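You operate a simulated robot arm through the tools that you are given. There is no shell and no other tool.

You run a simulated robot arm. Do the job below in one go: nothing can be reset, and whatever is moved stays where it is left.

TASK
Swap the cone on the brown winder for the orange one and wind the black spool full.
Fine: the new cone stands on the cream bench, the old one goes on its middle; the full spool goes in the small red bin. Set down upright: grey cone, what you pick out.

It is judged by the outcome, as a careful person would: the job done as asked, and still so three seconds after it is handed in. It fails if anything else is knocked over, pushed out of place, dropped, spilled or broken.

THE ROBOT
A 7-joint arm with a two-finger gripper, fixed in place. Base frame: the origin is at the foot of the arm, x ahead of it, y to its left, z up; the work surface is at about z = 80. Lengths are in cm, angles in rad, forces in N, time in s.
With the tool pointing down near the work surface it reaches from about 30 to 74 cm from the base axis. Its first joint turns from -2.897 to 2.897 rad. Payload 2.94 kg.
The tool frame sits at the grasp point between the pads (the TCP): z along the fingers, y along the line on which they close. The tips reach 3 cm beyond it. Largest opening 13.8 cm; the body of the gripper starts 10.9 cm behind the TCP.
Orientation is told as [roll, pitch, yaw] about the base's x, y, z axes, in that order, counted from this pose: with the fingers straight down and closing along the base's y, the tool's x points along the base's -x, its y along +y and its z along -z.

THE INTERFACE
- The arm moves only by the tool jog_arm. Its argument "plan" is a list of rows, each a list of 7 numbers: the turn, a rotation vector about the tool's x, y, z in units of 6 degrees (1.0 is 6 degrees), then the shift along the tool's x, y, z in units of 20 mm (1.0 is 20 mm), then the gripper command, from -1 (shut) to 1 (fully open), values between in proportion. In form: [[rx, ry, rz, x, y, z, claw], ...]. A call has 1 to 20 rows; each row shifts and turns the commanded pose from where the row before left it, along the tool's axes as they then stand. A call with a number of a shift or a turn outside -1 to 1 is refused whole. Each row takes 0.2 s and may step no farther than 5 cm and 0.15 rad from the row before; otherwise, or with a gripper value out of range, the whole call is refused. A pose out of reach is approached as far as the arm can. The call stops where the force on the tool passes 90 N (or 10 N more than at its start, if that is more) or the arm is blocked; 0.2 s more then pass. The fingers move at their own pace and stop on an object; they squeeze with about 31 N. The grip force told is the motor's: it shows also when the fingers shut on nothing. Time passes only in rows, and 0.2 s behind the last, so rows that do not move let the fingers close. The reply holds the time, the measured pose of the TCP, the force on the tool along the base axes, the opening and the grip force, in the units named above and with some noise, with the torque about the TCP (base axes, N m) and any sound that the robot's microphone picked up, and new pictures: "pictures" is both (left out), scene, wrist or none.
- Cameras (640 x 400 px; columns grow to the right, rows downward): "scene" is fixed at [40.1, 49.95, 155.15]; the picture's right is [-0.96, 0.29, 0.00], its down [0.15, 0.51, -0.84] and it looks along [-0.24, -0.81, -0.54] (base axes); focal length 342 px, centre (320, 200). "wrist" rides on the gripper at [7.1, 1.9, -14.6] in the tool frame; the picture's right is [-0.26, 0.97, 0.00], its down [-0.85, -0.23, -0.48] and it looks along [-0.46, -0.12, 0.88] (tool axes); focal length 280 px, centre (320, 200). There is no depth. A picture from a camera that has moved, and an enlarged one, comes with that camera's place and axes in the base frame and with its lens.
- lift_body(by): slides the trunk up (or, below 0, down) by that many cm; the arm rides with it, the base frame stays. It gives what a move gives, with no picture.
- close_up(camera, box): a new picture of the part [left, top, right, bottom] of that camera's present view, enlarged. The clock stands still meanwhile.
- job_done(): hands the job in; it is judged then, once.

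Places have to be worked out from the pictures, the camera data and where the tool is seen. Open the gripper and draw the arm clear of the work before you hand the job in, unless the task says otherwise.

The tools are called after ">>>" by a JSON object that holds its "op" and its "data". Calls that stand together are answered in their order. jog_arm: Moves the arm, as the interface text tells. Its arguments: {"type":"object","properties":{"plan":{"type":"array","items":{"type":"array","items":{"type":"number"}}},"pictures":{"type":"string","enum":["both","scene","wrist","none"]}},"required":["plan"]} The other tools are called the same way: lift_body (by) slides the trunk up or down; close_up (camera, box) takes an enlarged picture of a part of a camera's view; job_done () hands the job in.

At the start:

```text
time_s: 0.0
tool_pos: [10.33, -43.12, 105.49]
tcp_rot: [0.0, -0.001, 0.001]
ft_force: [0.2, 0.5, -0.3]
wrist_torque: [0.0, 0.02, -0.03]
finger_gap: 13.8
grip_force: 0.2
trunk travel left (down, up): [-40.0, 5.4]
```

scene: 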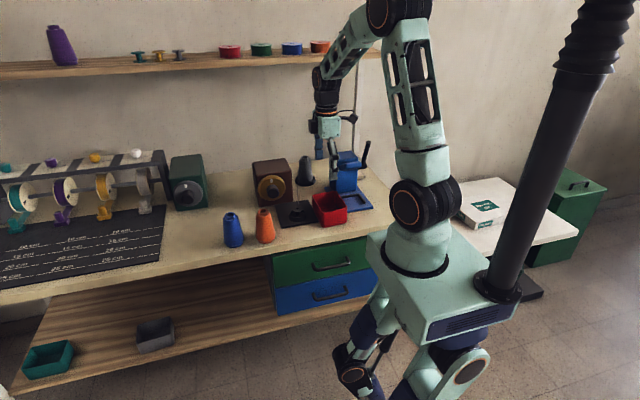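
wrist: 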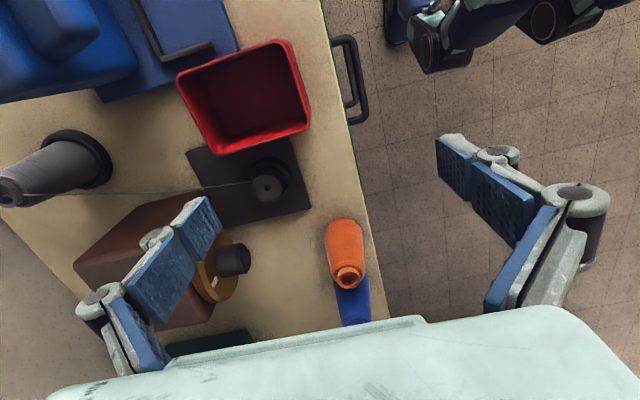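

I start by looking closer at the winder area, the cones and the shelf before moving anything.

>>> {"op": "close_up", "data": {"camera": "scene", "box": [160, 120, 400, 270]}}

>>> {"op": "close_up", "data": {"camera": "wrist", "box": [0, 100, 400, 350]}}

>>> {"op": "close_up", "data": {"camera": "scene", "box": [0, 10, 400, 260]}}

```text
2.67 times, centred on (280, 195) of scene
camera zoom: at [40.1, 49.95, 155.15], right [-0.96, 0.29, 0.0], down [0.15, 0.51, -0.84], along [-0.24, -0.81, -0.54], focal length 913 px, centre (427, 213)
```

zoom: 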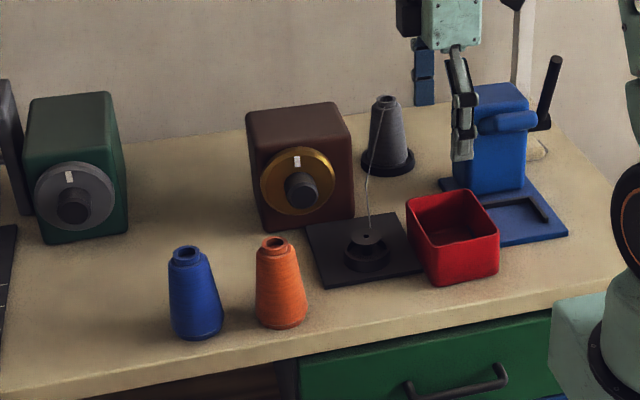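

```text
1.60 times, centred on (200, 225) of wrist
camera zoom: at [3.16, -41.31, 120.03], right [0.26, 0.97, 0.0], down [0.85, -0.23, 0.48], along [0.46, -0.12, -0.88], focal length 449 px, centre (512, 160)
```

zoom: 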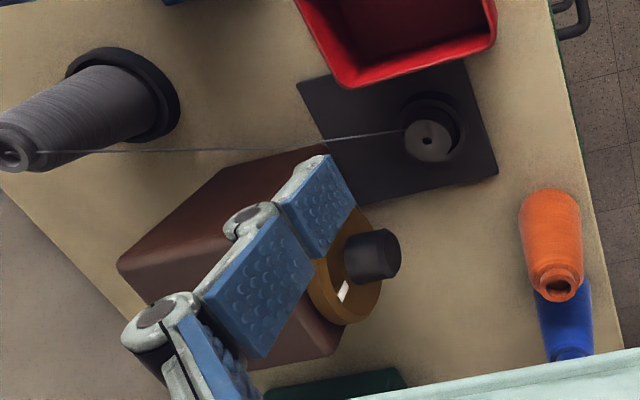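

```text
1.60 times, centred on (200, 135) of scene
camera zoom: at [40.1, 49.95, 155.15], right [-0.96, 0.29, 0.0], down [0.15, 0.51, -0.84], along [-0.24, -0.81, -0.54], focal length 548 px, centre (512, 304)
```

zoom: 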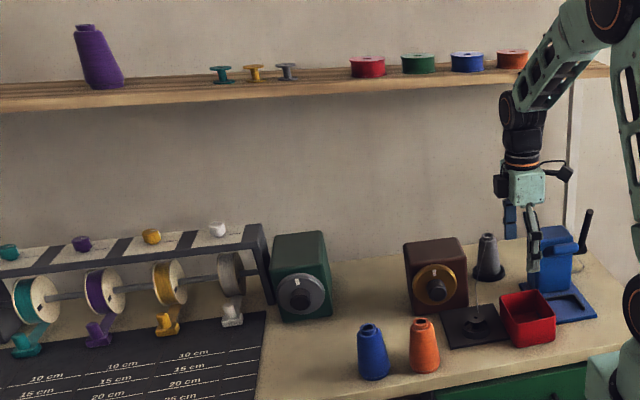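

The grey cone on its stand is at about (8,-80), its top near z 91. The knob is near (26,-60,88.6), the spool near (18.7,-53), the orange cone at (32,-44) and the blue cone at (42.5,-45). I raise the hand and tilt it towards +x to see how far the bench reaches and what the dial looks like.

>>> {"op": "jog_arm", "data": {"plan": [[0, 0, 0, 0, 0, -1, 1], [0, 0, 0, 0, 0, -1, 1], [0, 0, 0, 0, 0, -1, 1], [0, 0, 0, 0, 0, -1, 1], [0, 0, 0, 0, 0, -1, 1], [0, 0, 0, 0, 0, -1, 1], [0, -1, 0, 0, 0, 0, 1], [0, -1, 0, 0, 0, 0, 1], [0, -1, 0, 0, 0, 0, 1], [0, -1, 0, 0, 0, 0, 1], [0, -1, 0, 0, 0, 0, 1], [0, 0, 0, 0, 0, 0, 1]], "pictures": "both"}}

```text
time_s: 2.6
tool_pos: [10.36, -43.27, 117.66]
tcp_rot: [0.0, -0.525, 0.0]
ft_force: [0.3, -0.3, 0.8]
wrist_torque: [0.0, 0.01, 0.0]
finger_gap: 13.81
grip_force: 0.0
trunk travel left (down, up): [-40.0, 5.4]
camera wrist: at [-3.14, -41.31, 126.54], right [0.23, 0.97, 0.13], down [0.5, -0.23, 0.84], along [0.84, -0.12, -0.53], focal length 280 px, centre (320, 200)
```

scene: 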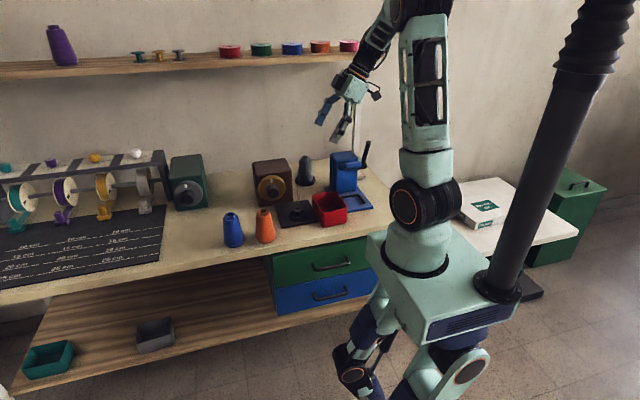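
wrist: 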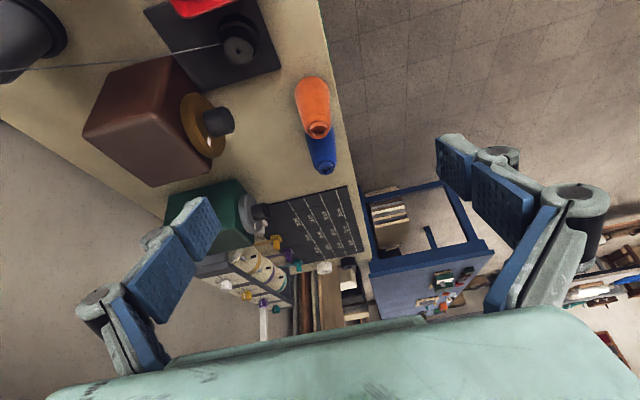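

The bench's far end and the dial are now in view; I enlarge both.

>>> {"op": "close_up", "data": {"camera": "wrist", "box": [160, 160, 400, 310]}}

>>> {"op": "close_up", "data": {"camera": "wrist", "box": [80, 0, 400, 200]}}

>>> {"op": "close_up", "data": {"camera": "scene", "box": [230, 140, 390, 240]}}

```text
2.67 times, centred on (280, 235) of wrist
camera zoom: at [-3.14, -41.31, 126.54], right [0.23, 0.97, 0.13], down [0.5, -0.23, 0.84], along [0.84, -0.12, -0.53], focal length 748 px, centre (427, 107)
```

zoom: 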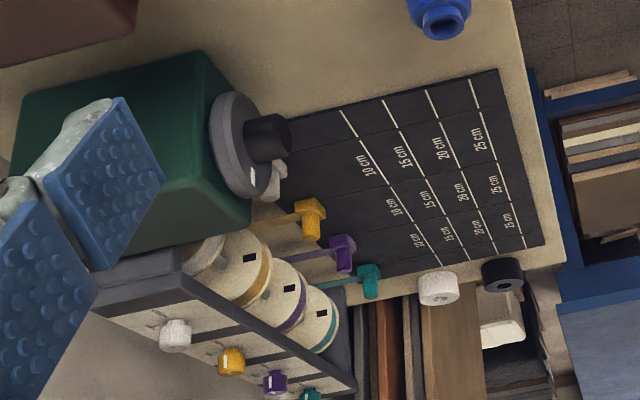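

```text
2.00 times, centred on (240, 100) of wrist
camera zoom: at [-3.14, -41.31, 126.54], right [0.23, 0.97, 0.13], down [0.5, -0.23, 0.84], along [0.84, -0.12, -0.53], focal length 561 px, centre (480, 400)
```

zoom: 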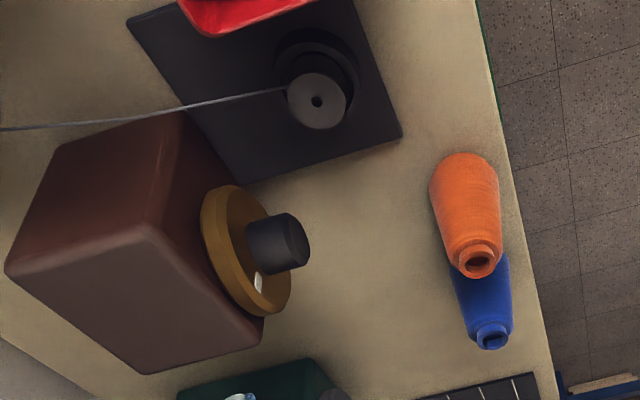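

```text
4.00 times, centred on (310, 190) of scene
camera zoom: at [40.1, 49.95, 155.15], right [-0.96, 0.29, 0.0], down [0.15, 0.51, -0.84], along [-0.24, -0.81, -0.54], focal length 1369 px, centre (360, 240)
```

zoom: 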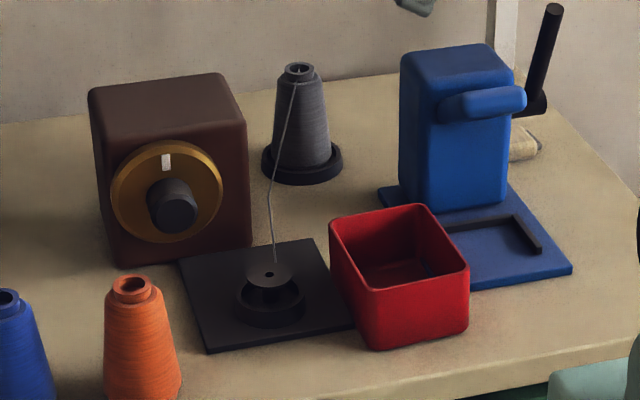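

The bench runs from about x = -16 to x = 137 and y = -37 to y = -100, so its middle lies around the gap between the two winders. I level the tool again and turn it about its axis, so the fingers close sideways to the reach and the camera looks outward.

>>> {"op": "jog_arm", "data": {"plan": [[0, 1, 0, 0, 0, 0, 1], [0, 1, 0, 0, 0, 0, 1], [0, 1, 0, 0, 0, 0, 1], [0, 1, 0, 0, 0, 0, 1], [0, 1, 0, 0, 0, 0, 1], [0, 0, 1, 0, 0, 0, 1], [0, 0, 1, 0, 0, 0, 1], [0, 0, 1, 0, 0, 0, 1], [0, 0, 1, 0, 0, 0, 1], [0, 0, 1, 0, 0, 0, 1], [0, 0, 1, 0, 0, 0, 1], [0, 0, 1, 0, 0, 0, 1], [0, 0, 1, 0, 0, 0, 1], [0, 0, 1, 0, 0, 0, 1], [0, 0, 1, 0, 0, 0, 1], [0, 0, 1, 0, 0, 0, 1], [0, 0, 1, 0, 0, 0, 1], [0, 0, 1, 0, 0, 0, 1], [0, 0, 1, 0, 0, 0, 1], [0, 0, 0, 0, 0, 0, 1]], "pictures": "both"}}

```text
time_s: 6.8
tool_pos: [10.2, -43.18, 117.57]
tcp_rot: [0.0, 0.0, -1.468]
ft_force: [0.4, -0.4, -0.2]
wrist_torque: [0.03, -0.02, -0.03]
finger_gap: 13.81
grip_force: 0.0
trunk travel left (down, up): [-40.0, 5.4]
camera wrist: at [11.44, -35.98, 132.04], right [0.99, -0.16, 0.0], down [-0.14, -0.87, 0.48], along [-0.08, -0.47, -0.88], focal length 280 px, centre (320, 200)
```

scene: 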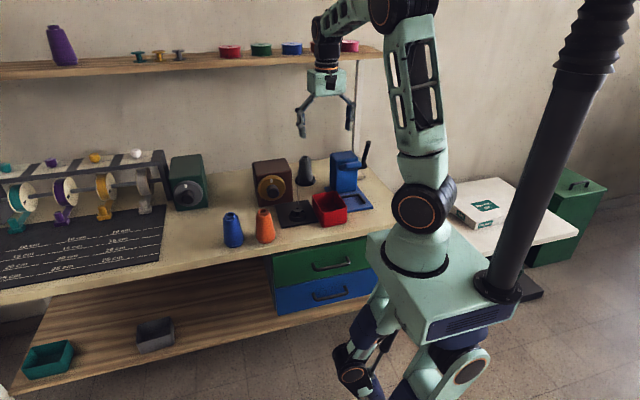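
wrist: 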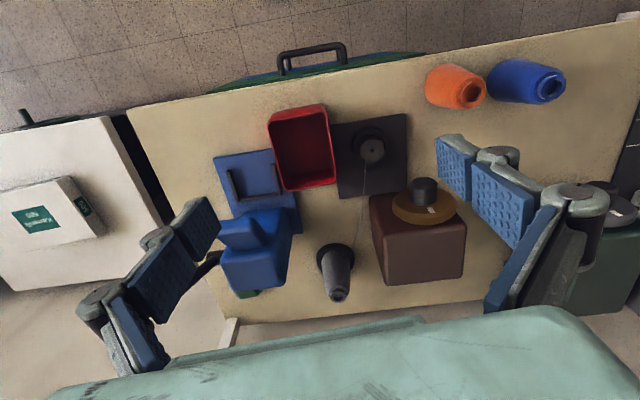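

The turn worked and gives a clear view from above. I enlarge the parts to measure them.

>>> {"op": "close_up", "data": {"camera": "wrist", "box": [200, 170, 360, 310]}}

>>> {"op": "close_up", "data": {"camera": "wrist", "box": [320, 90, 480, 230]}}

>>> {"op": "close_up", "data": {"camera": "wrist", "box": [200, 80, 440, 230]}}

>>> {"op": "close_up", "data": {"camera": "wrist", "box": [400, 30, 640, 180]}}

>>> {"op": "close_up", "data": {"camera": "scene", "box": [280, 145, 344, 185]}}

>>> {"op": "close_up", "data": {"camera": "scene", "box": [245, 150, 309, 190]}}

>>> {"op": "close_up", "data": {"camera": "scene", "box": [265, 190, 361, 250]}}

>>> {"op": "close_up", "data": {"camera": "scene", "box": [210, 200, 290, 250]}}

```text
2.86 times, centred on (280, 240) of wrist
camera zoom: at [11.44, -35.98, 132.04], right [0.99, -0.16, 0.0], down [-0.14, -0.87, 0.48], along [-0.08, -0.47, -0.88], focal length 801 px, centre (434, 86)
```

zoom: 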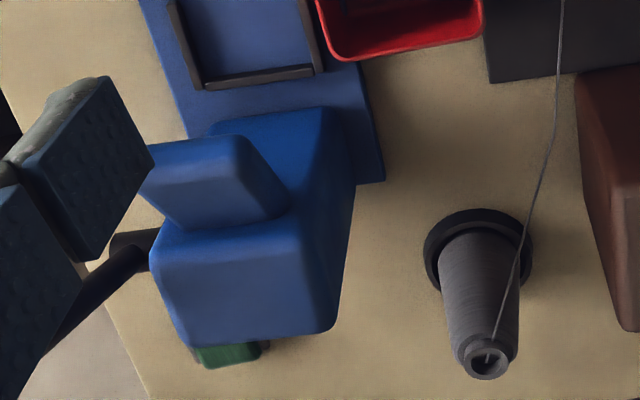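

```text
2.86 times, centred on (400, 160) of wrist
camera zoom: at [11.44, -35.98, 132.04], right [0.99, -0.16, 0.0], down [-0.14, -0.87, 0.48], along [-0.08, -0.47, -0.88], focal length 801 px, centre (91, 314)
```

zoom: 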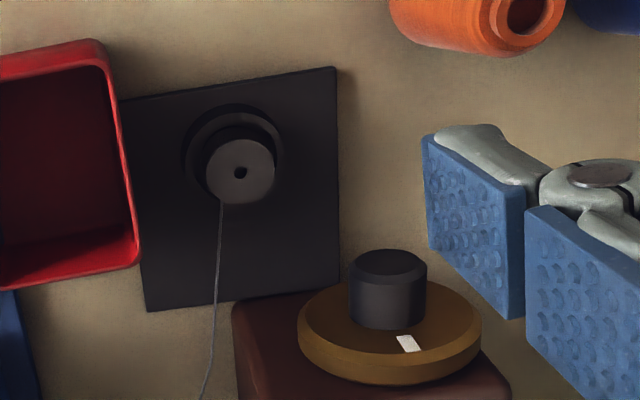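

```text
2.67 times, centred on (320, 155) of wrist
camera zoom: at [11.44, -35.98, 132.04], right [0.99, -0.16, 0.0], down [-0.14, -0.87, 0.48], along [-0.08, -0.47, -0.88], focal length 748 px, centre (320, 320)
```

zoom: 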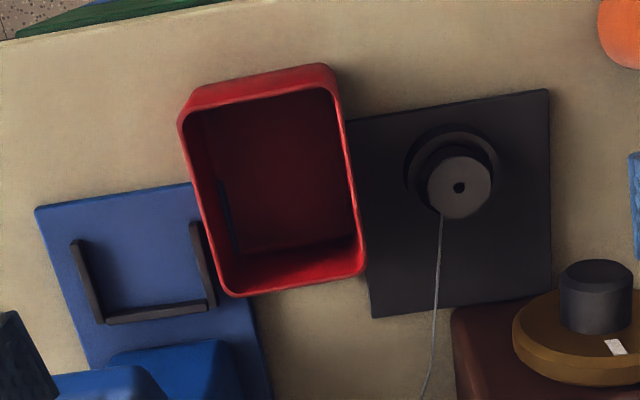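

```text
2.67 times, centred on (520, 105) of wrist
camera zoom: at [11.44, -35.98, 132.04], right [0.99, -0.16, 0.0], down [-0.14, -0.87, 0.48], along [-0.08, -0.47, -0.88], focal length 748 px, centre (-213, 453)
```

zoom: 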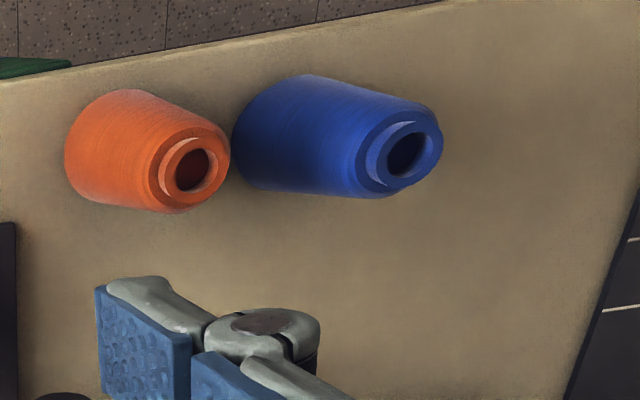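

```text
10.00 times, centred on (312, 165) of scene
camera zoom: at [40.1, 49.95, 155.15], right [-0.96, 0.29, 0.0], down [0.15, 0.51, -0.84], along [-0.24, -0.81, -0.54], focal length 3423 px, centre (400, 550)
```

zoom: 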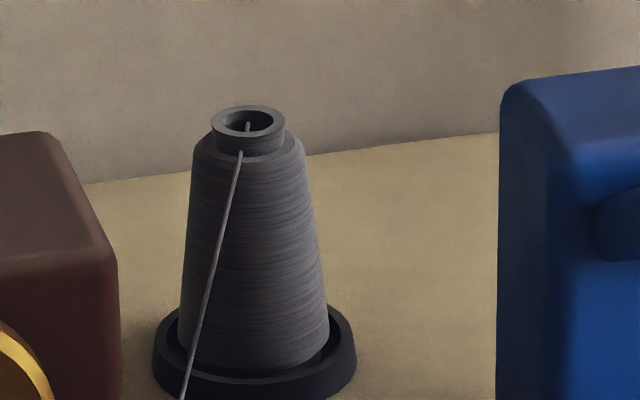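

```text
10.00 times, centred on (277, 170) of scene
camera zoom: at [40.1, 49.95, 155.15], right [-0.96, 0.29, 0.0], down [0.15, 0.51, -0.84], along [-0.24, -0.81, -0.54], focal length 3423 px, centre (750, 500)
```

zoom: 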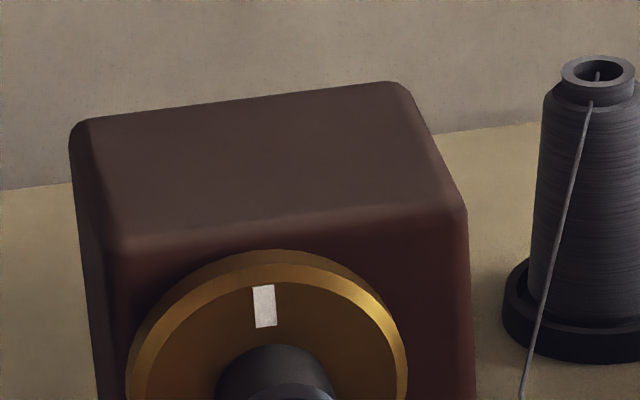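

```text
6.67 times, centred on (313, 220) of scene
camera zoom: at [40.1, 49.95, 155.15], right [-0.96, 0.29, 0.0], down [0.15, 0.51, -0.84], along [-0.24, -0.81, -0.54], focal length 2282 px, centre (367, 67)
```

zoom: 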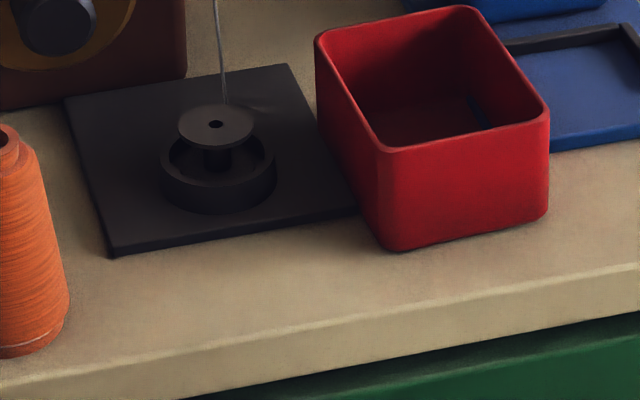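

```text
8.00 times, centred on (250, 225) of scene
camera zoom: at [40.1, 49.95, 155.15], right [-0.96, 0.29, 0.0], down [0.15, 0.51, -0.84], along [-0.24, -0.81, -0.54], focal length 2738 px, centre (880, 0)
```

zoom: 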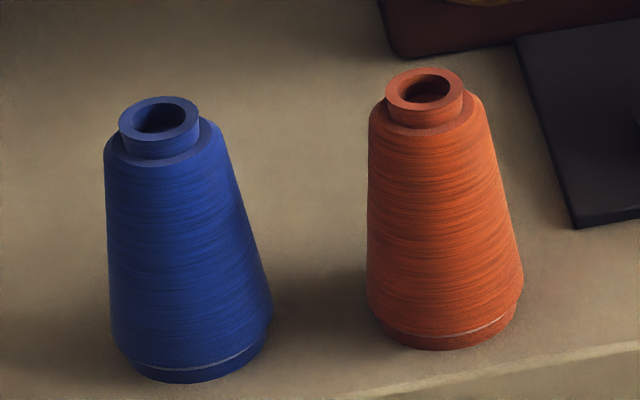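

Both cameras agree: the grey cone's axis is at (8.2,-79.2) with its top at z 92.3, in a dish about 1.5 cm high, and the body tapers from about 3.3 to 2.4 cm radius. It is 80 cm out, so I tilt the tool 30° outward and start moving out towards it at height.

>>> {"op": "jog_arm", "data": {"plan": [[0, -1, 0, 0, 0, 0, 0.45], [0, -1, 0, 0, 0, 0, 0.45], [0, -1, 0, 0, 0, 0, 0.45], [0, -1, 0, 0, 0, 0, 0.45], [0, -1, 0, 0, 0, 0, 0.45], [0, 0, 0, -0.866, -0.5, 0.5, 0.45], [0, 0, 0, -0.866, -0.5, 0.5, 0.45], [0, 0, 0, -0.866, -0.5, 0.5, 0.45], [0, 0, 0, -0.866, -0.5, 0.5, 0.45], [0, 0, 0, -0.866, -0.5, 0.5, 0.45], [0, 0, 0, -0.866, -0.35, 0.5, 0.45], [0, 0, 0, -0.866, 0, 0.5, 0.45], [0, 0, 0, -0.866, 0, 0.5, 0.45], [0, 0, 0, -0.866, 0, 0.5, 0.45], [0, 0, 0, -0.866, 0, 0.5, 0.45], [0, 0, 0, -0.866, 0, 0.5, 0.45], [0, 0, 0, 0, 0, 0, 0.45]], "pictures": "both"}}

```text
time_s: 10.4
tool_pos: [6.97, -65.71, 117.4]
tcp_rot: [0.0, -0.524, -1.465]
ft_force: [-0.3, 0.6, 0.1]
wrist_torque: [0.01, -0.01, -0.01]
finger_gap: 10.02
grip_force: 0.1
trunk travel left (down, up): [-40.0, 5.4]
camera wrist: at [7.42, -52.19, 126.45], right [0.98, -0.12, 0.13], down [-0.18, -0.52, 0.84], along [-0.04, -0.85, -0.53], focal length 280 px, centre (320, 200)
```

scene: 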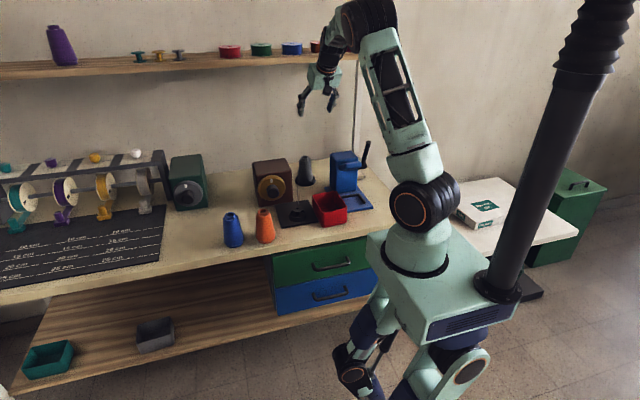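
wrist: 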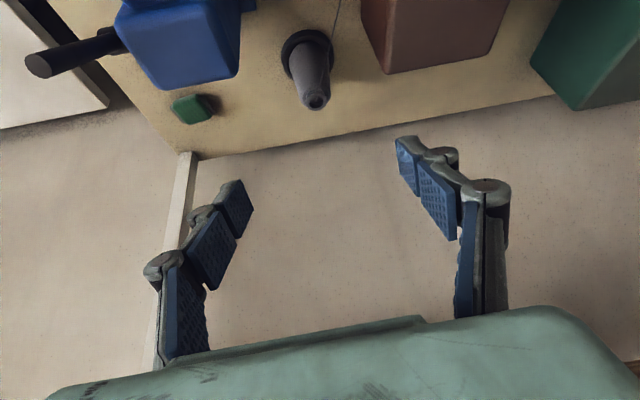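

The tilt and reach work. I go on out and down to a point about 12 cm above the cone's grip height, with the fingers open 10 cm on either side of it.

>>> {"op": "jog_arm", "data": {"plan": [[0, 0, 0, -0.209, 0, 0.765, 0.45], [0, 0, 0, -0.209, 0, 0.765, 0.45], [0, 0, 0, -0.209, 0, 0.765, 0.45], [0, 0, 0, -0.209, 0, 0.765, 0.45], [0, 0, 0, -0.209, 0, 0.765, 0.45], [0, 0, 0, -0.209, 0, 0.765, 0.45], [0, 0, 0, -0.209, 0, 0.765, 0.45], [0, 0, 0, -0.209, 0, 0.765, 0.45], [0, 0, 0, -0.209, 0, 0.765, 0.45], [0, 0, 0, -0.209, 0, 0.765, 0.45], [0, 0, 0, -0.209, 0, 0.765, 0.45], [0, 0, 0, -0.209, -0.08, 0.765, 0.45], [0, 0, 0, 0, 0, 0, 0.45]], "pictures": "both"}}

```text
time_s: 13.2
tool_pos: [8.18, -79.19, 104.18]
tcp_rot: [0.0, -0.524, -1.467]
ft_force: [0.2, 1.1, -0.2]
wrist_torque: [0.0, 0.01, -0.02]
finger_gap: 10.0
grip_force: 0.1
trunk travel left (down, up): [-40.0, 5.4]
camera wrist: at [8.67, -65.7, 113.12], right [0.98, -0.12, 0.13], down [-0.18, -0.52, 0.84], along [-0.04, -0.85, -0.53], focal length 280 px, centre (320, 200)
```

scene: 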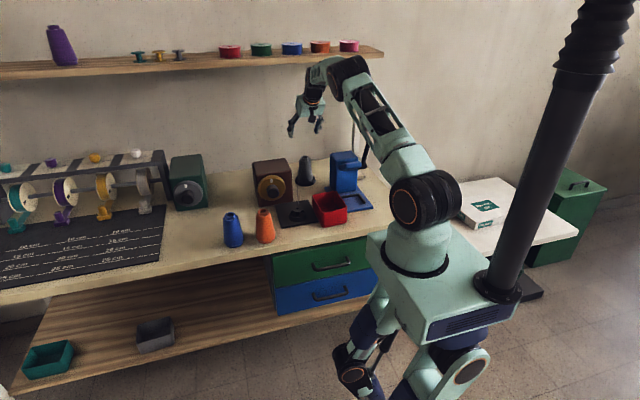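
wrist: 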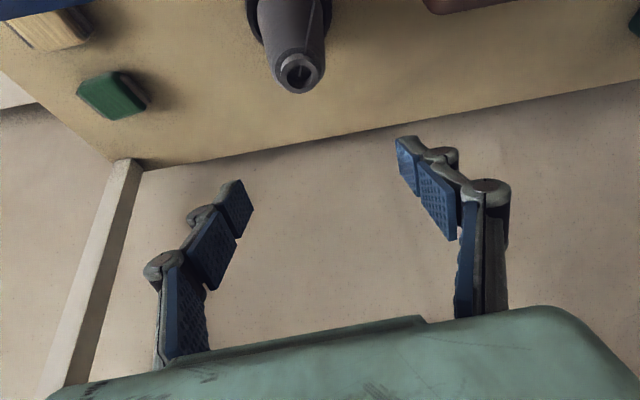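

Both the readings and the picture show the cone centred between the fingers. I lower straight down to the body of the cone at z ≈ 87.

>>> {"op": "jog_arm", "data": {"plan": [[0, 0, 0, 0.5, 0, 0.866, 0.45], [0, 0, 0, 0.5, 0, 0.866, 0.45], [0, 0, 0, 0.5, 0, 0.866, 0.45], [0, 0, 0, 0.5, 0, 0.866, 0.45], [0, 0, 0, 0.5, 0, 0.866, 0.45], [0, 0, 0, 0.5, 0, 0.866, 0.45], [0, 0, 0, 0.5, 0, 0.866, 0.45], [0, 0, 0, 0.5, 0, 0.866, 0.45], [0, 0, 0, 0.3, 0, 0.52, 0.45], [0, 0, 0, 0, 0, 0, 0.45]], "pictures": "both"}}

```text
time_s: 15.4
tool_pos: [8.29, -79.32, 86.95]
tcp_rot: [0.0, -0.522, -1.465]
ft_force: [0.4, 0.0, 0.5]
wrist_torque: [-0.03, -0.02, 0.03]
finger_gap: 9.98
grip_force: 0.1
trunk travel left (down, up): [-40.0, 5.4]
camera wrist: at [8.67, -65.66, 95.92], right [0.98, -0.12, 0.13], down [-0.18, -0.52, 0.84], along [-0.04, -0.85, -0.53], focal length 280 px, centre (320, 200)
```

scene: 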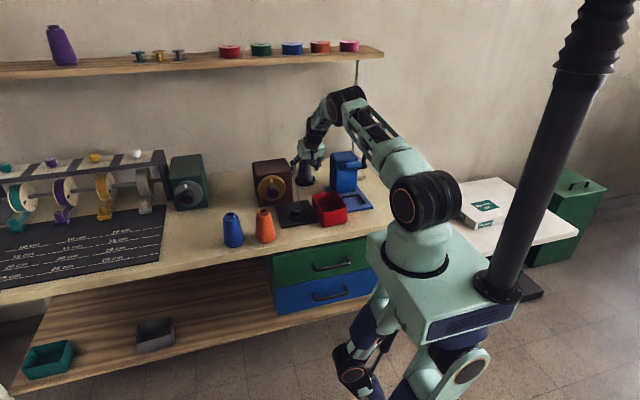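
wrist: 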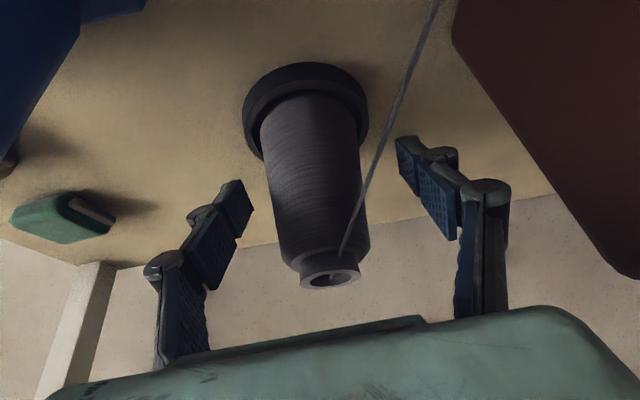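

The cone stands between the open pads, and the thread runs clear of both fingers. I close on it gently and check the grip.

>>> {"op": "jog_arm", "data": {"plan": [[0, 0, 0, 0, 0, 0, 0.2], [0, 0, 0, 0, 0, 0, 0.0], [0, 0, 0, 0, 0, 0, -0.1], [0, 0, 0, 0, 0, 0, -0.2], [0, 0, 0, 0, 0, 0, -0.4], [0, 0, 0, 0, 0, 0, -1], [0, 0, 0, 0, 0, 0, -1]], "pictures": "wrist"}}

```text
time_s: 17.0
tool_pos: [8.26, -79.2, 87.01]
tcp_rot: [0.0, -0.523, -1.465]
ft_force: [-0.7, -0.6, 1.5]
wrist_torque: [-0.01, 0.01, 0.02]
finger_gap: 5.85
grip_force: 31.1
trunk travel left (down, up): [-40.0, 5.4]
camera wrist: at [8.66, -65.66, 95.96], right [0.98, -0.12, 0.13], down [-0.18, -0.52, 0.84], along [-0.04, -0.85, -0.53], focal length 280 px, centre (320, 200)
```

wrist: 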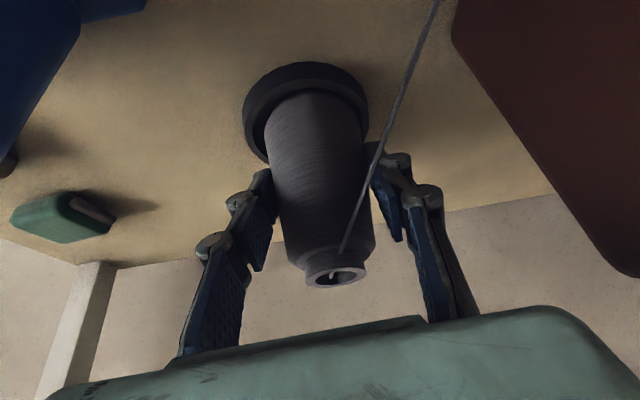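

The grip is on: the gap is 5.85 cm at 31 N. I lift straight up a little first and watch the force.

>>> {"op": "jog_arm", "data": {"plan": [[0, 0, 0, -0.25, 0, -0.433, -1], [0, 0, 0, -0.25, 0, -0.433, -1], [0, 0, 0, -0.25, 0, -0.433, -1], [0, 0, 0, -0.25, 0, -0.433, -1], [0, 0, 0, 0, 0, 0, -1]], "pictures": "wrist"}}

```text
time_s: 18.2
tool_pos: [8.22, -79.04, 90.96]
tcp_rot: [0.0, -0.523, -1.465]
ft_force: [-0.8, -0.3, -1.5]
wrist_torque: [0.0, -0.04, -0.02]
finger_gap: 5.84
grip_force: 31.2
trunk travel left (down, up): [-40.0, 5.4]
camera wrist: at [8.65, -65.59, 99.95], right [0.98, -0.12, 0.13], down [-0.18, -0.52, 0.84], along [-0.04, -0.85, -0.53], focal length 280 px, centre (320, 200)
```

wrist: 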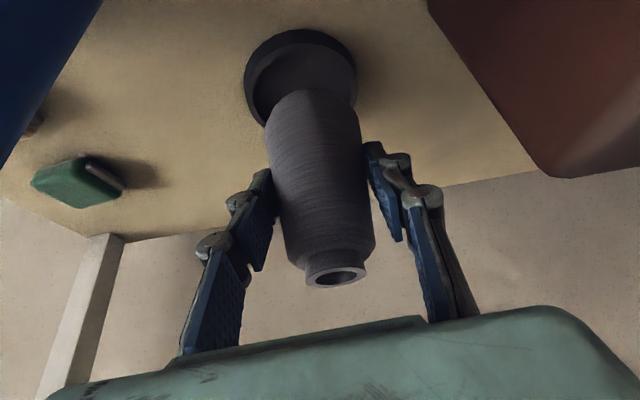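

The cone came free cleanly and the thread let go. I lift it higher, clear of the winder, and look at the empty stand.

>>> {"op": "jog_arm", "data": {"plan": [[0, 0, 0, -0.5, 0, -0.866, -1], [0, 0, 0, -0.5, 0, -0.866, -1], [0, 0, 0, -0.5, 0, -0.866, -1], [0, 0, 0, -0.5, 0, -0.866, -1], [0, 0, 0, -0.5, 0, -0.866, -1], [0, 0, 0, -0.5, 0, -0.866, -1], [0, 0, 0, -0.5, 0, -0.866, -1], [0, 0, 0, -0.5, 0, -0.866, -1], [0, 0, 0, 0, 0, 0, -1]], "pictures": "both"}}

>>> {"op": "close_up", "data": {"camera": "scene", "box": [280, 145, 344, 205]}}

>>> {"op": "close_up", "data": {"camera": "wrist", "box": [220, 0, 400, 120]}}

```text
time_s: 20.2
tool_pos: [8.19, -79.12, 106.85]
tcp_rot: [0.001, -0.525, -1.468]
ft_force: [-0.8, 0.0, -0.8]
wrist_torque: [0.04, -0.02, 0.02]
finger_gap: 5.84
grip_force: 31.0
trunk travel left (down, up): [-40.0, 5.4]
camera wrist: at [8.66, -65.58, 115.98], right [0.98, -0.12, 0.13], down [-0.18, -0.52, 0.84], along [-0.04, -0.85, -0.53], focal length 280 px, centre (320, 200)
```

scene: 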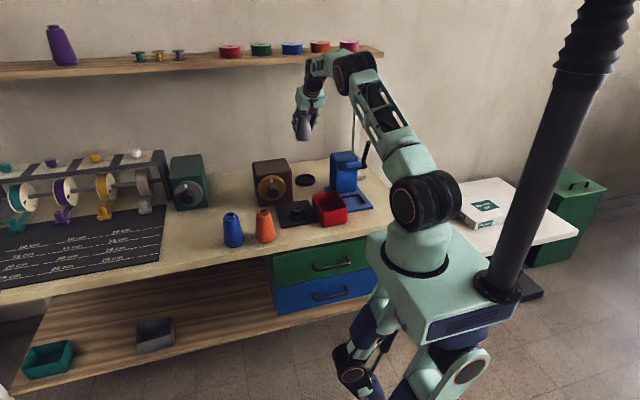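
wrist: 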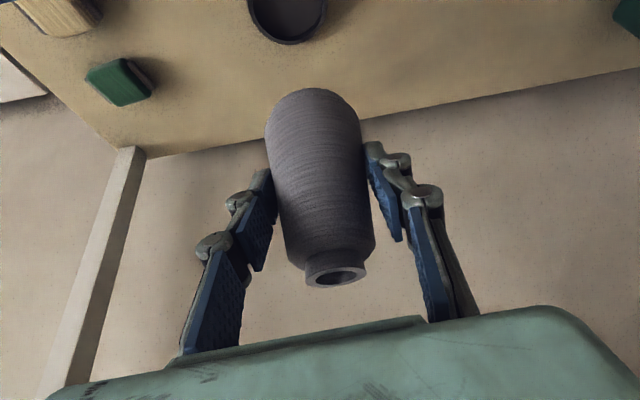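

```text
6.67 times, centred on (312, 175) of scene
camera zoom: at [40.1, 49.95, 155.15], right [-0.96, 0.29, 0.0], down [0.15, 0.51, -0.84], along [-0.24, -0.81, -0.54], focal length 2282 px, centre (373, 367)
```

zoom: 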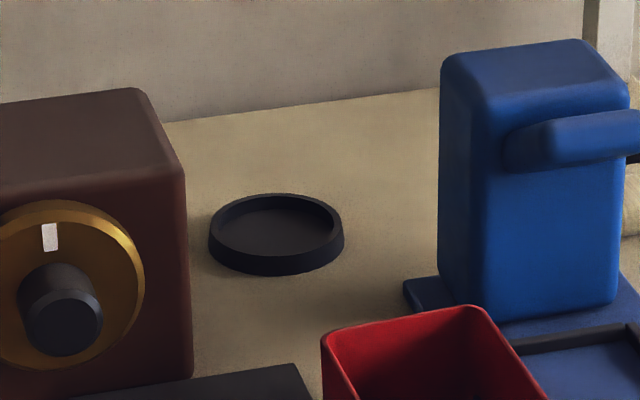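

```text
3.33 times, centred on (310, 60) of wrist
camera zoom: at [8.66, -65.58, 115.98], right [0.98, -0.12, 0.13], down [-0.18, -0.52, 0.84], along [-0.04, -0.85, -0.53], focal length 935 px, centre (353, 667)
```

zoom: 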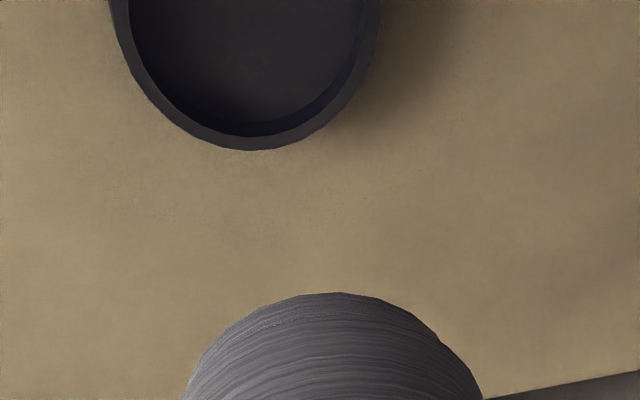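

The stand is a plain dish with no spindle: its centre is about (8.2,-79.2), its inner radius about 3.8 and its rim at z ≈ 81.3. I now carry the grey cone at height over the winder towards the middle of the bench, about (47,-62), turning with the arm to keep it upright.

>>> {"op": "jog_arm", "data": {"plan": [[-0.1186, 0, -0.2053, 0.256, 0.917, -0.148, -1], [-0.1186, 0, -0.2053, 0.237, 0.924, -0.137, -1], [-0.1186, 0, -0.2053, 0.217, 0.931, -0.126, -1], [-0.1186, 0, -0.2053, 0.197, 0.937, -0.114, -1], [-0.1186, 0, -0.2053, 0.177, 0.942, -0.102, -1], [-0.1186, 0, -0.2053, 0.157, 0.947, -0.091, -1], [-0.1186, 0, -0.2053, 0.136, 0.951, -0.079, -1], [-0.1186, 0, -0.2053, 0.116, 0.955, -0.067, -1], [-0.1186, 0, -0.2053, 0.094, 0.958, -0.055, -1], [-0.1186, 0, -0.2053, 0.074, 0.96, -0.043, -1], [-0.1186, 0, -0.2053, 0.054, 0.962, -0.031, -1]], "pictures": "scene"}}

```text
time_s: 22.6
tool_pos: [27.75, -70.64, 106.88]
tcp_rot: [-0.001, -0.525, -1.192]
ft_force: [0.4, -0.7, -1.1]
wrist_torque: [0.0, 0.01, 0.01]
finger_gap: 5.85
grip_force: 30.6
trunk travel left (down, up): [-40.0, 5.4]
```

scene: 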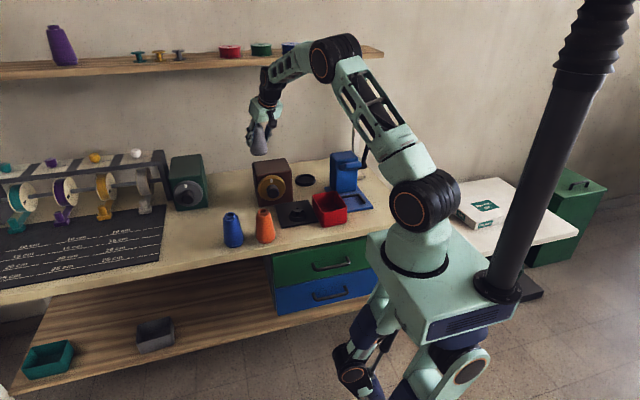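

The carry follows the plan exactly, at (27.75,-70.6,106.9), with the cone upright. I do the second half.

>>> {"op": "jog_arm", "data": {"plan": [[-0.1186, 0, -0.2053, 0.034, 0.963, -0.019, -1], [-0.1186, 0, -0.2053, 0.013, 0.964, -0.008, -1], [-0.1186, 0, -0.2053, -0.009, 0.964, 0.005, -1], [-0.1186, 0, -0.2053, -0.029, 0.963, 0.017, -1], [-0.1186, 0, -0.2053, -0.049, 0.962, 0.029, -1], [-0.1186, 0, -0.2053, -0.07, 0.961, 0.04, -1], [-0.1186, 0, -0.2053, -0.09, 0.958, 0.052, -1], [-0.1186, 0, -0.2053, -0.112, 0.955, 0.065, -1], [-0.1186, 0, -0.2053, -0.132, 0.952, 0.076, -1], [-0.1186, 0, -0.2053, -0.152, 0.948, 0.088, -1], [-0.1186, 0, -0.2053, -0.172, 0.943, 0.1, -1], [0, 0, 0, 0, 0, 0, -1]], "pictures": "both"}}

```text
time_s: 25.2
tool_pos: [47.09, -61.81, 106.99]
tcp_rot: [0.001, -0.524, -0.918]
ft_force: [-0.5, 0.0, -0.5]
wrist_torque: [0.01, 0.02, -0.01]
finger_gap: 5.84
grip_force: 31.0
trunk travel left (down, up): [-40.0, 5.4]
camera wrist: at [40.42, -50.06, 115.94], right [0.91, 0.4, 0.13], down [0.12, -0.54, 0.84], along [0.41, -0.74, -0.53], focal length 280 px, centre (320, 200)
```

scene: 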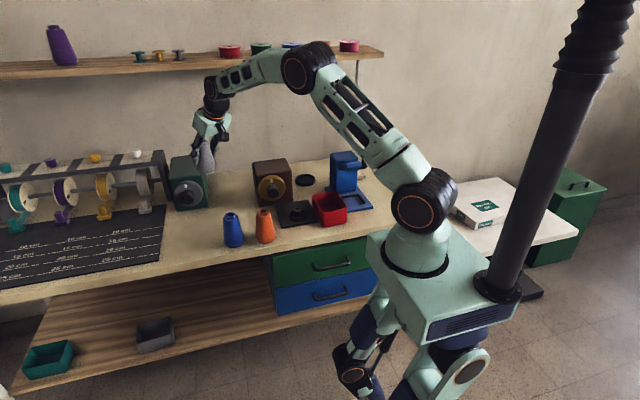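
wrist: 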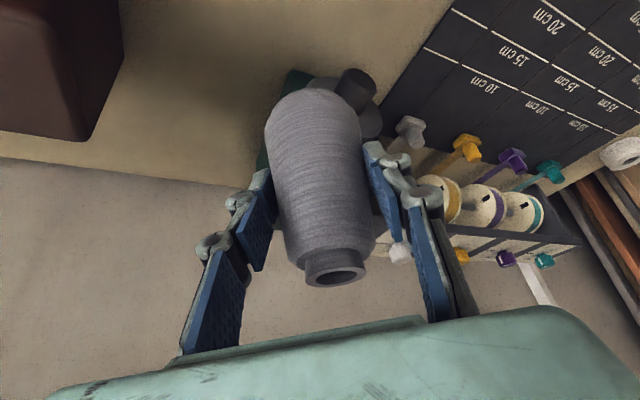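

The cone is above (47,-62), clear of the green winder's knob at about (56,-66). I lower it straight down to just above the bench.

>>> {"op": "jog_arm", "data": {"plan": [[0, 0, 0, 0.5, 0, 0.866, -1], [0, 0, 0, 0.5, 0, 0.866, -1], [0, 0, 0, 0.5, 0, 0.866, -1], [0, 0, 0, 0.5, 0, 0.866, -1], [0, 0, 0, 0.5, 0, 0.866, -1], [0, 0, 0, 0.5, 0, 0.866, -1], [0, 0, 0, 0.5, 0, 0.866, -1], [0, 0, 0, 0.5, 0, 0.866, -1], [0, 0, 0, 0.5, 0, 0.866, -1], [0, 0, 0, 0, 0, 0, -1]], "pictures": "both"}}

```text
time_s: 27.4
tool_pos: [47.01, -61.73, 89.04]
tcp_rot: [0.002, -0.523, -0.92]
ft_force: [-0.4, 0.1, -1.7]
wrist_torque: [0.0, 0.0, 0.0]
finger_gap: 5.82
grip_force: 30.8
trunk travel left (down, up): [-40.0, 5.4]
camera wrist: at [40.42, -50.1, 97.98], right [0.91, 0.4, 0.13], down [0.12, -0.54, 0.84], along [0.41, -0.74, -0.53], focal length 280 px, centre (320, 200)
```

scene: 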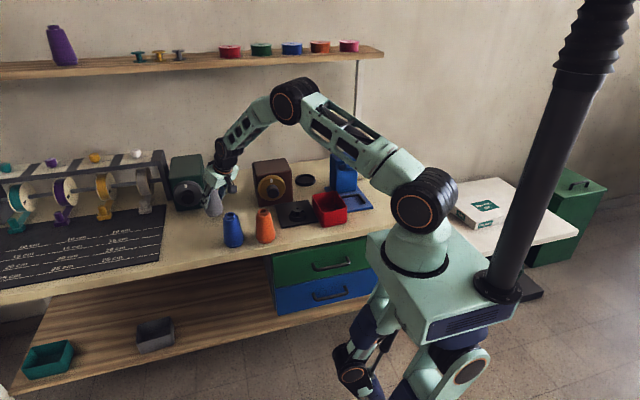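
wrist: 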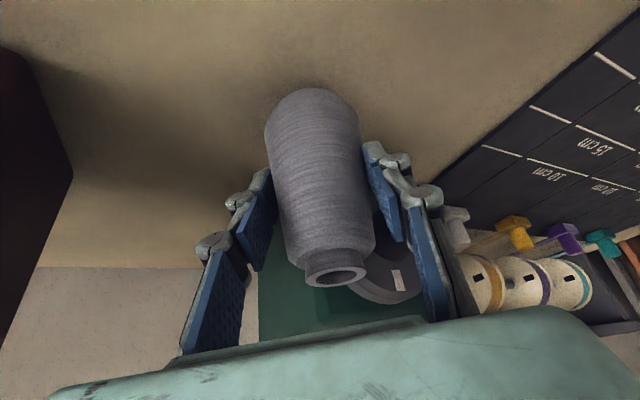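

The cone's foot is about 2.5 cm above the bench. I lower it in small steps and watch the force.

>>> {"op": "jog_arm", "data": {"plan": [[0, 0, 0, 0.1, 0, 0.1732, -1], [0, 0, 0, 0.1, 0, 0.1732, -1], [0, 0, 0, 0.1, 0, 0.1732, -1], [0, 0, 0, 0.1, 0, 0.1732, -1], [0, 0, 0, 0.05, 0, 0.0866, -1], [0, 0, 0, 0, 0, 0, -1]], "pictures": "none"}}

```text
time_s: 28.8
tool_pos: [47.0, -61.9, 87.26]
tcp_rot: [-0.001, -0.524, -0.92]
ft_force: [0.5, -0.3, -1.1]
wrist_torque: [-0.01, 0.02, -0.01]
finger_gap: 5.86
grip_force: 31.4
trunk travel left (down, up): [-40.0, 5.4]
```

No contact yet at z 87.26. I go on in 2 mm steps.

>>> {"op": "jog_arm", "data": {"plan": [[0, 0, 0, 0.05, 0, 0.0866, -1], [0, 0, 0, 0.05, 0, 0.0866, -1], [0, 0, 0, 0, 0, 0, -1]], "pictures": "none"}}

```text
time_s: 29.6
tool_pos: [46.99, -61.89, 86.77]
tcp_rot: [-0.001, -0.525, -0.919]
ft_force: [-0.3, -0.4, -0.2]
wrist_torque: [0.02, 0.03, 0.02]
finger_gap: 5.84
grip_force: 31.6
trunk travel left (down, up): [-40.0, 5.4]
```

>>> {"op": "jog_arm", "data": {"plan": [[0, 0, 0, 0.025, 0, 0.0433, -1], [0, 0, 0, 0.025, 0, 0.0433, -1], [0, 0, 0, 0, 0, 0, -1]], "pictures": "wrist"}}

```text
time_s: 30.4
tool_pos: [46.92, -61.88, 86.66]
tcp_rot: [0.0, -0.525, -0.919]
ft_force: [0.5, -0.1, 0.9]
wrist_torque: [0.08, 0.11, -0.01]
finger_gap: 5.83
grip_force: 30.4
trunk travel left (down, up): [-40.0, 5.4]
camera wrist: at [40.32, -50.07, 95.61], right [0.91, 0.4, 0.13], down [0.12, -0.53, 0.84], along [0.41, -0.74, -0.53], focal length 280 px, centre (320, 200)
```

wrist: 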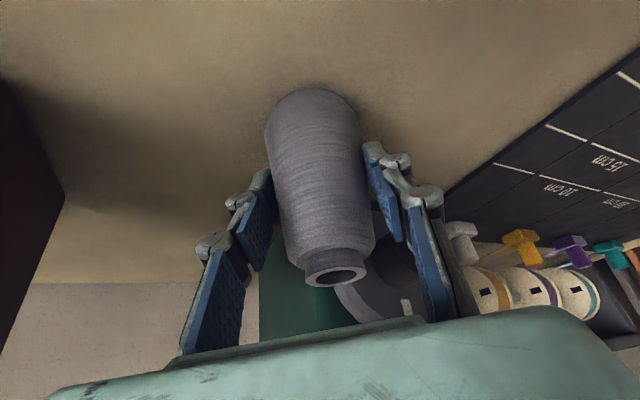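

The torque and a small upward force show first contact. One more millimetre settles it.

>>> {"op": "jog_arm", "data": {"plan": [[0, 0, 0, 0.025, 0, 0.0433, -1], [0, 0, 0, 0, 0, 0, -1]], "pictures": "none"}}

```text
time_s: 31.0
tool_pos: [47.01, -61.92, 86.62]
tcp_rot: [-0.001, -0.526, -0.922]
ft_force: [-1.7, 2.1, 6.9]
wrist_torque: [0.21, 0.18, -0.05]
finger_gap: 5.86
grip_force: 31.1
trunk travel left (down, up): [-40.0, 5.4]
```

The cone stands on the bench with 7 N of upward force. I open the fingers slowly.

>>> {"op": "jog_arm", "data": {"plan": [[0, 0, 0, 0, 0, 0, -0.14], [0, 0, 0, 0, 0, 0, -0.1], [0, 0, 0, 0, 0, 0, -0.05], [0, 0, 0, 0, 0, 0, 0.05], [0, 0, 0, 0, 0, 0, 0.2], [0, 0, 0, 0, 0, 0, 0.35], [0, 0, 0, 0, 0, 0, 0.35]], "pictures": "wrist"}}

```text
time_s: 32.6
tool_pos: [46.93, -61.92, 86.37]
tcp_rot: [0.0, -0.523, -0.919]
ft_force: [0.4, -0.1, 0.5]
wrist_torque: [-0.03, 0.01, 0.03]
finger_gap: 9.32
grip_force: 0.0
trunk travel left (down, up): [-40.0, 5.4]
camera wrist: at [40.33, -50.09, 95.44], right [0.91, 0.4, 0.13], down [0.12, -0.54, 0.84], along [0.41, -0.74, -0.53], focal length 280 px, centre (320, 200)
```

wrist: 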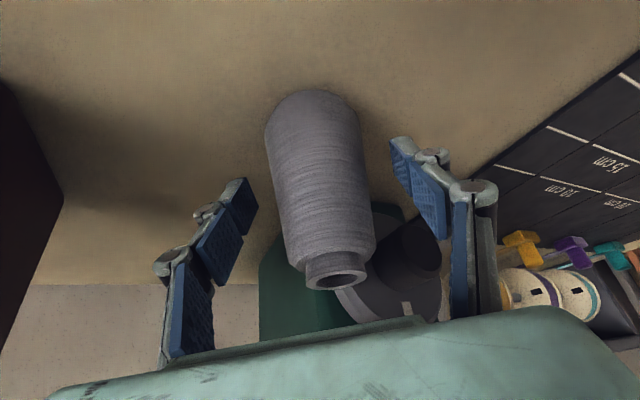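

The grey cone stands upright at (47,-61.9). I rise straight up off it, then move in above the orange cone, which I put at (31.4,-44.9).

>>> {"op": "jog_arm", "data": {"plan": [[0, 0, 0, -0.25, 0, -0.433, 0.35], [0, 0, 0, -0.5, 0, -0.866, 0.35], [0, 0, 0, -0.5, 0, -0.866, 0.35], [0, 0, 0, -0.5, 0, -0.866, 0.35], [0, 0, 0, -0.5, 0, -0.866, 0.35], [0, 0, 0, -0.5, 0, -0.866, 0.35], [0, 0, 0, -0.5, 0, -0.866, 0.35], [0, 0, 0, -0.5, 0, -0.866, 0.35], [0, 0, 0, -0.5, 0, -0.866, 0.35], [0, 0, 0, -0.5, 0, -0.866, 0.35], [0, 0, 0, 0, 0, 0, 0.35]], "pictures": "both"}}

```text
time_s: 35.0
tool_pos: [47.0, -61.9, 105.6]
tcp_rot: [-0.001, -0.523, -0.92]
ft_force: [-0.5, -0.1, -0.3]
wrist_torque: [-0.03, 0.02, 0.01]
finger_gap: 9.31
grip_force: 0.1
trunk travel left (down, up): [-40.0, 5.4]
camera wrist: at [40.31, -50.07, 114.49], right [0.91, 0.4, 0.13], down [0.12, -0.54, 0.84], along [0.41, -0.74, -0.53], focal length 280 px, centre (320, 200)
```

scene: 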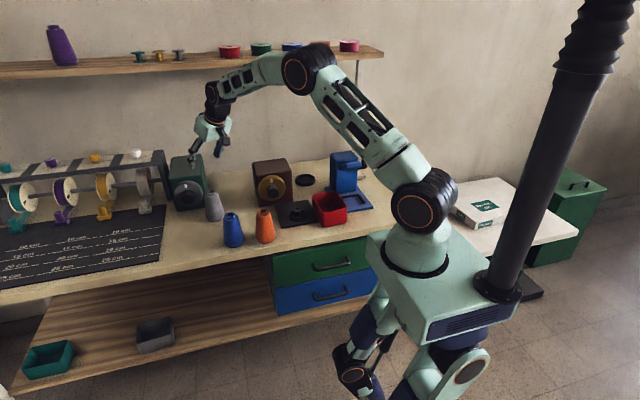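
wrist: 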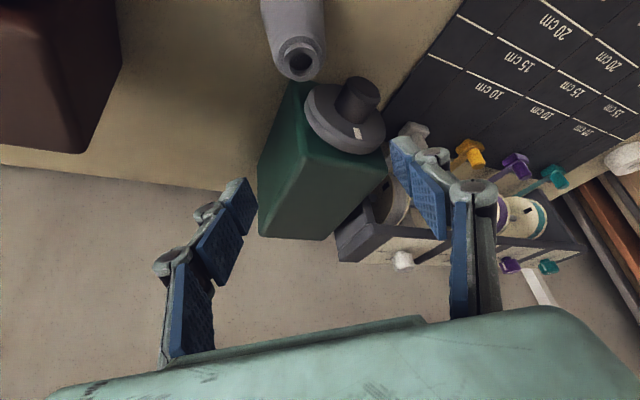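

The grey cone stands well. I move in over the orange cone at height.

>>> {"op": "jog_arm", "data": {"plan": [[0, 0, 0, 0.829, -0.0875, -0.4785, 0.35], [0, 0, 0, 0.829, -0.0875, -0.4785, 0.35], [0, 0, 0, 0.829, -0.0875, -0.4785, 0.35], [0, 0, 0, 0.829, -0.0875, -0.4785, 0.35], [0, 0, 0, 0.829, -0.0875, -0.4785, 0.35], [0, 0, 0, 0.829, -0.0875, -0.4785, 0.35], [0, 0, 0, 0.829, -0.0875, -0.4785, 0.35], [0, 0, 0, 0.829, -0.0875, -0.4785, 0.35], [0, 0, 0, 0.829, -0.0875, -0.4785, 0.35], [0, 0, 0, 0.829, -0.0875, -0.4785, 0.35], [0, 0, 0, 0.829, -0.0875, -0.4785, 0.35], [0, 0, 0, 0.829, -0.0875, -0.4785, 0.35], [0, 0, 0, 0, 0, 0, 0.35]], "pictures": "both"}}

>>> {"op": "close_up", "data": {"camera": "wrist", "box": [200, 0, 520, 200]}}

```text
time_s: 37.8
tool_pos: [31.4, -44.96, 105.35]
tcp_rot: [-0.001, -0.524, -0.92]
ft_force: [-0.8, -0.8, 0.3]
wrist_torque: [-0.02, -0.03, -0.02]
finger_gap: 9.33
grip_force: 0.0
trunk travel left (down, up): [-40.0, 5.4]
camera wrist: at [24.62, -33.14, 114.36], right [0.91, 0.4, 0.13], down [0.12, -0.53, 0.84], along [0.41, -0.74, -0.53], focal length 280 px, centre (320, 200)
```

scene: 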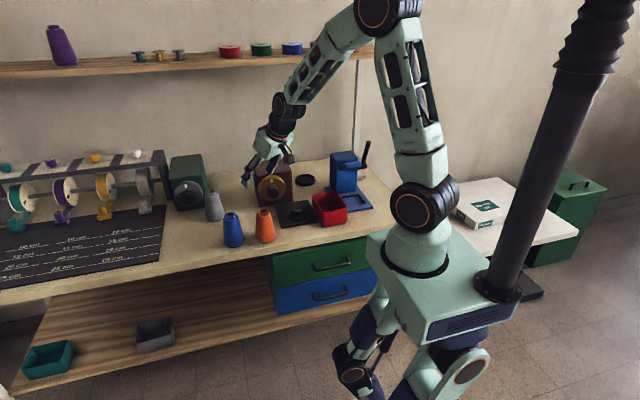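
wrist: 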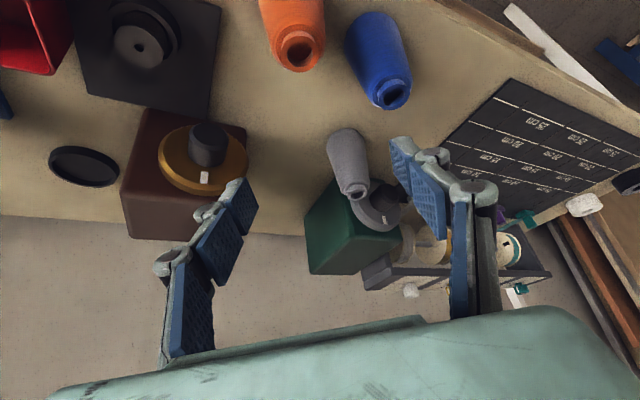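

```text
2.00 times, centred on (360, 100) of wrist
camera zoom: at [24.62, -33.14, 114.36], right [0.91, 0.4, 0.13], down [0.12, -0.53, 0.84], along [0.41, -0.74, -0.53], focal length 561 px, centre (240, 400)
```

zoom: 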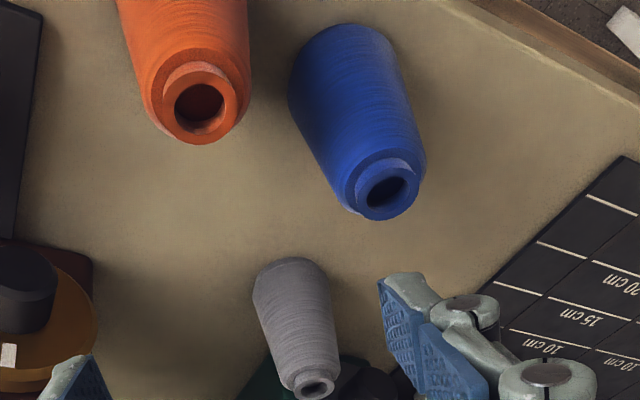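

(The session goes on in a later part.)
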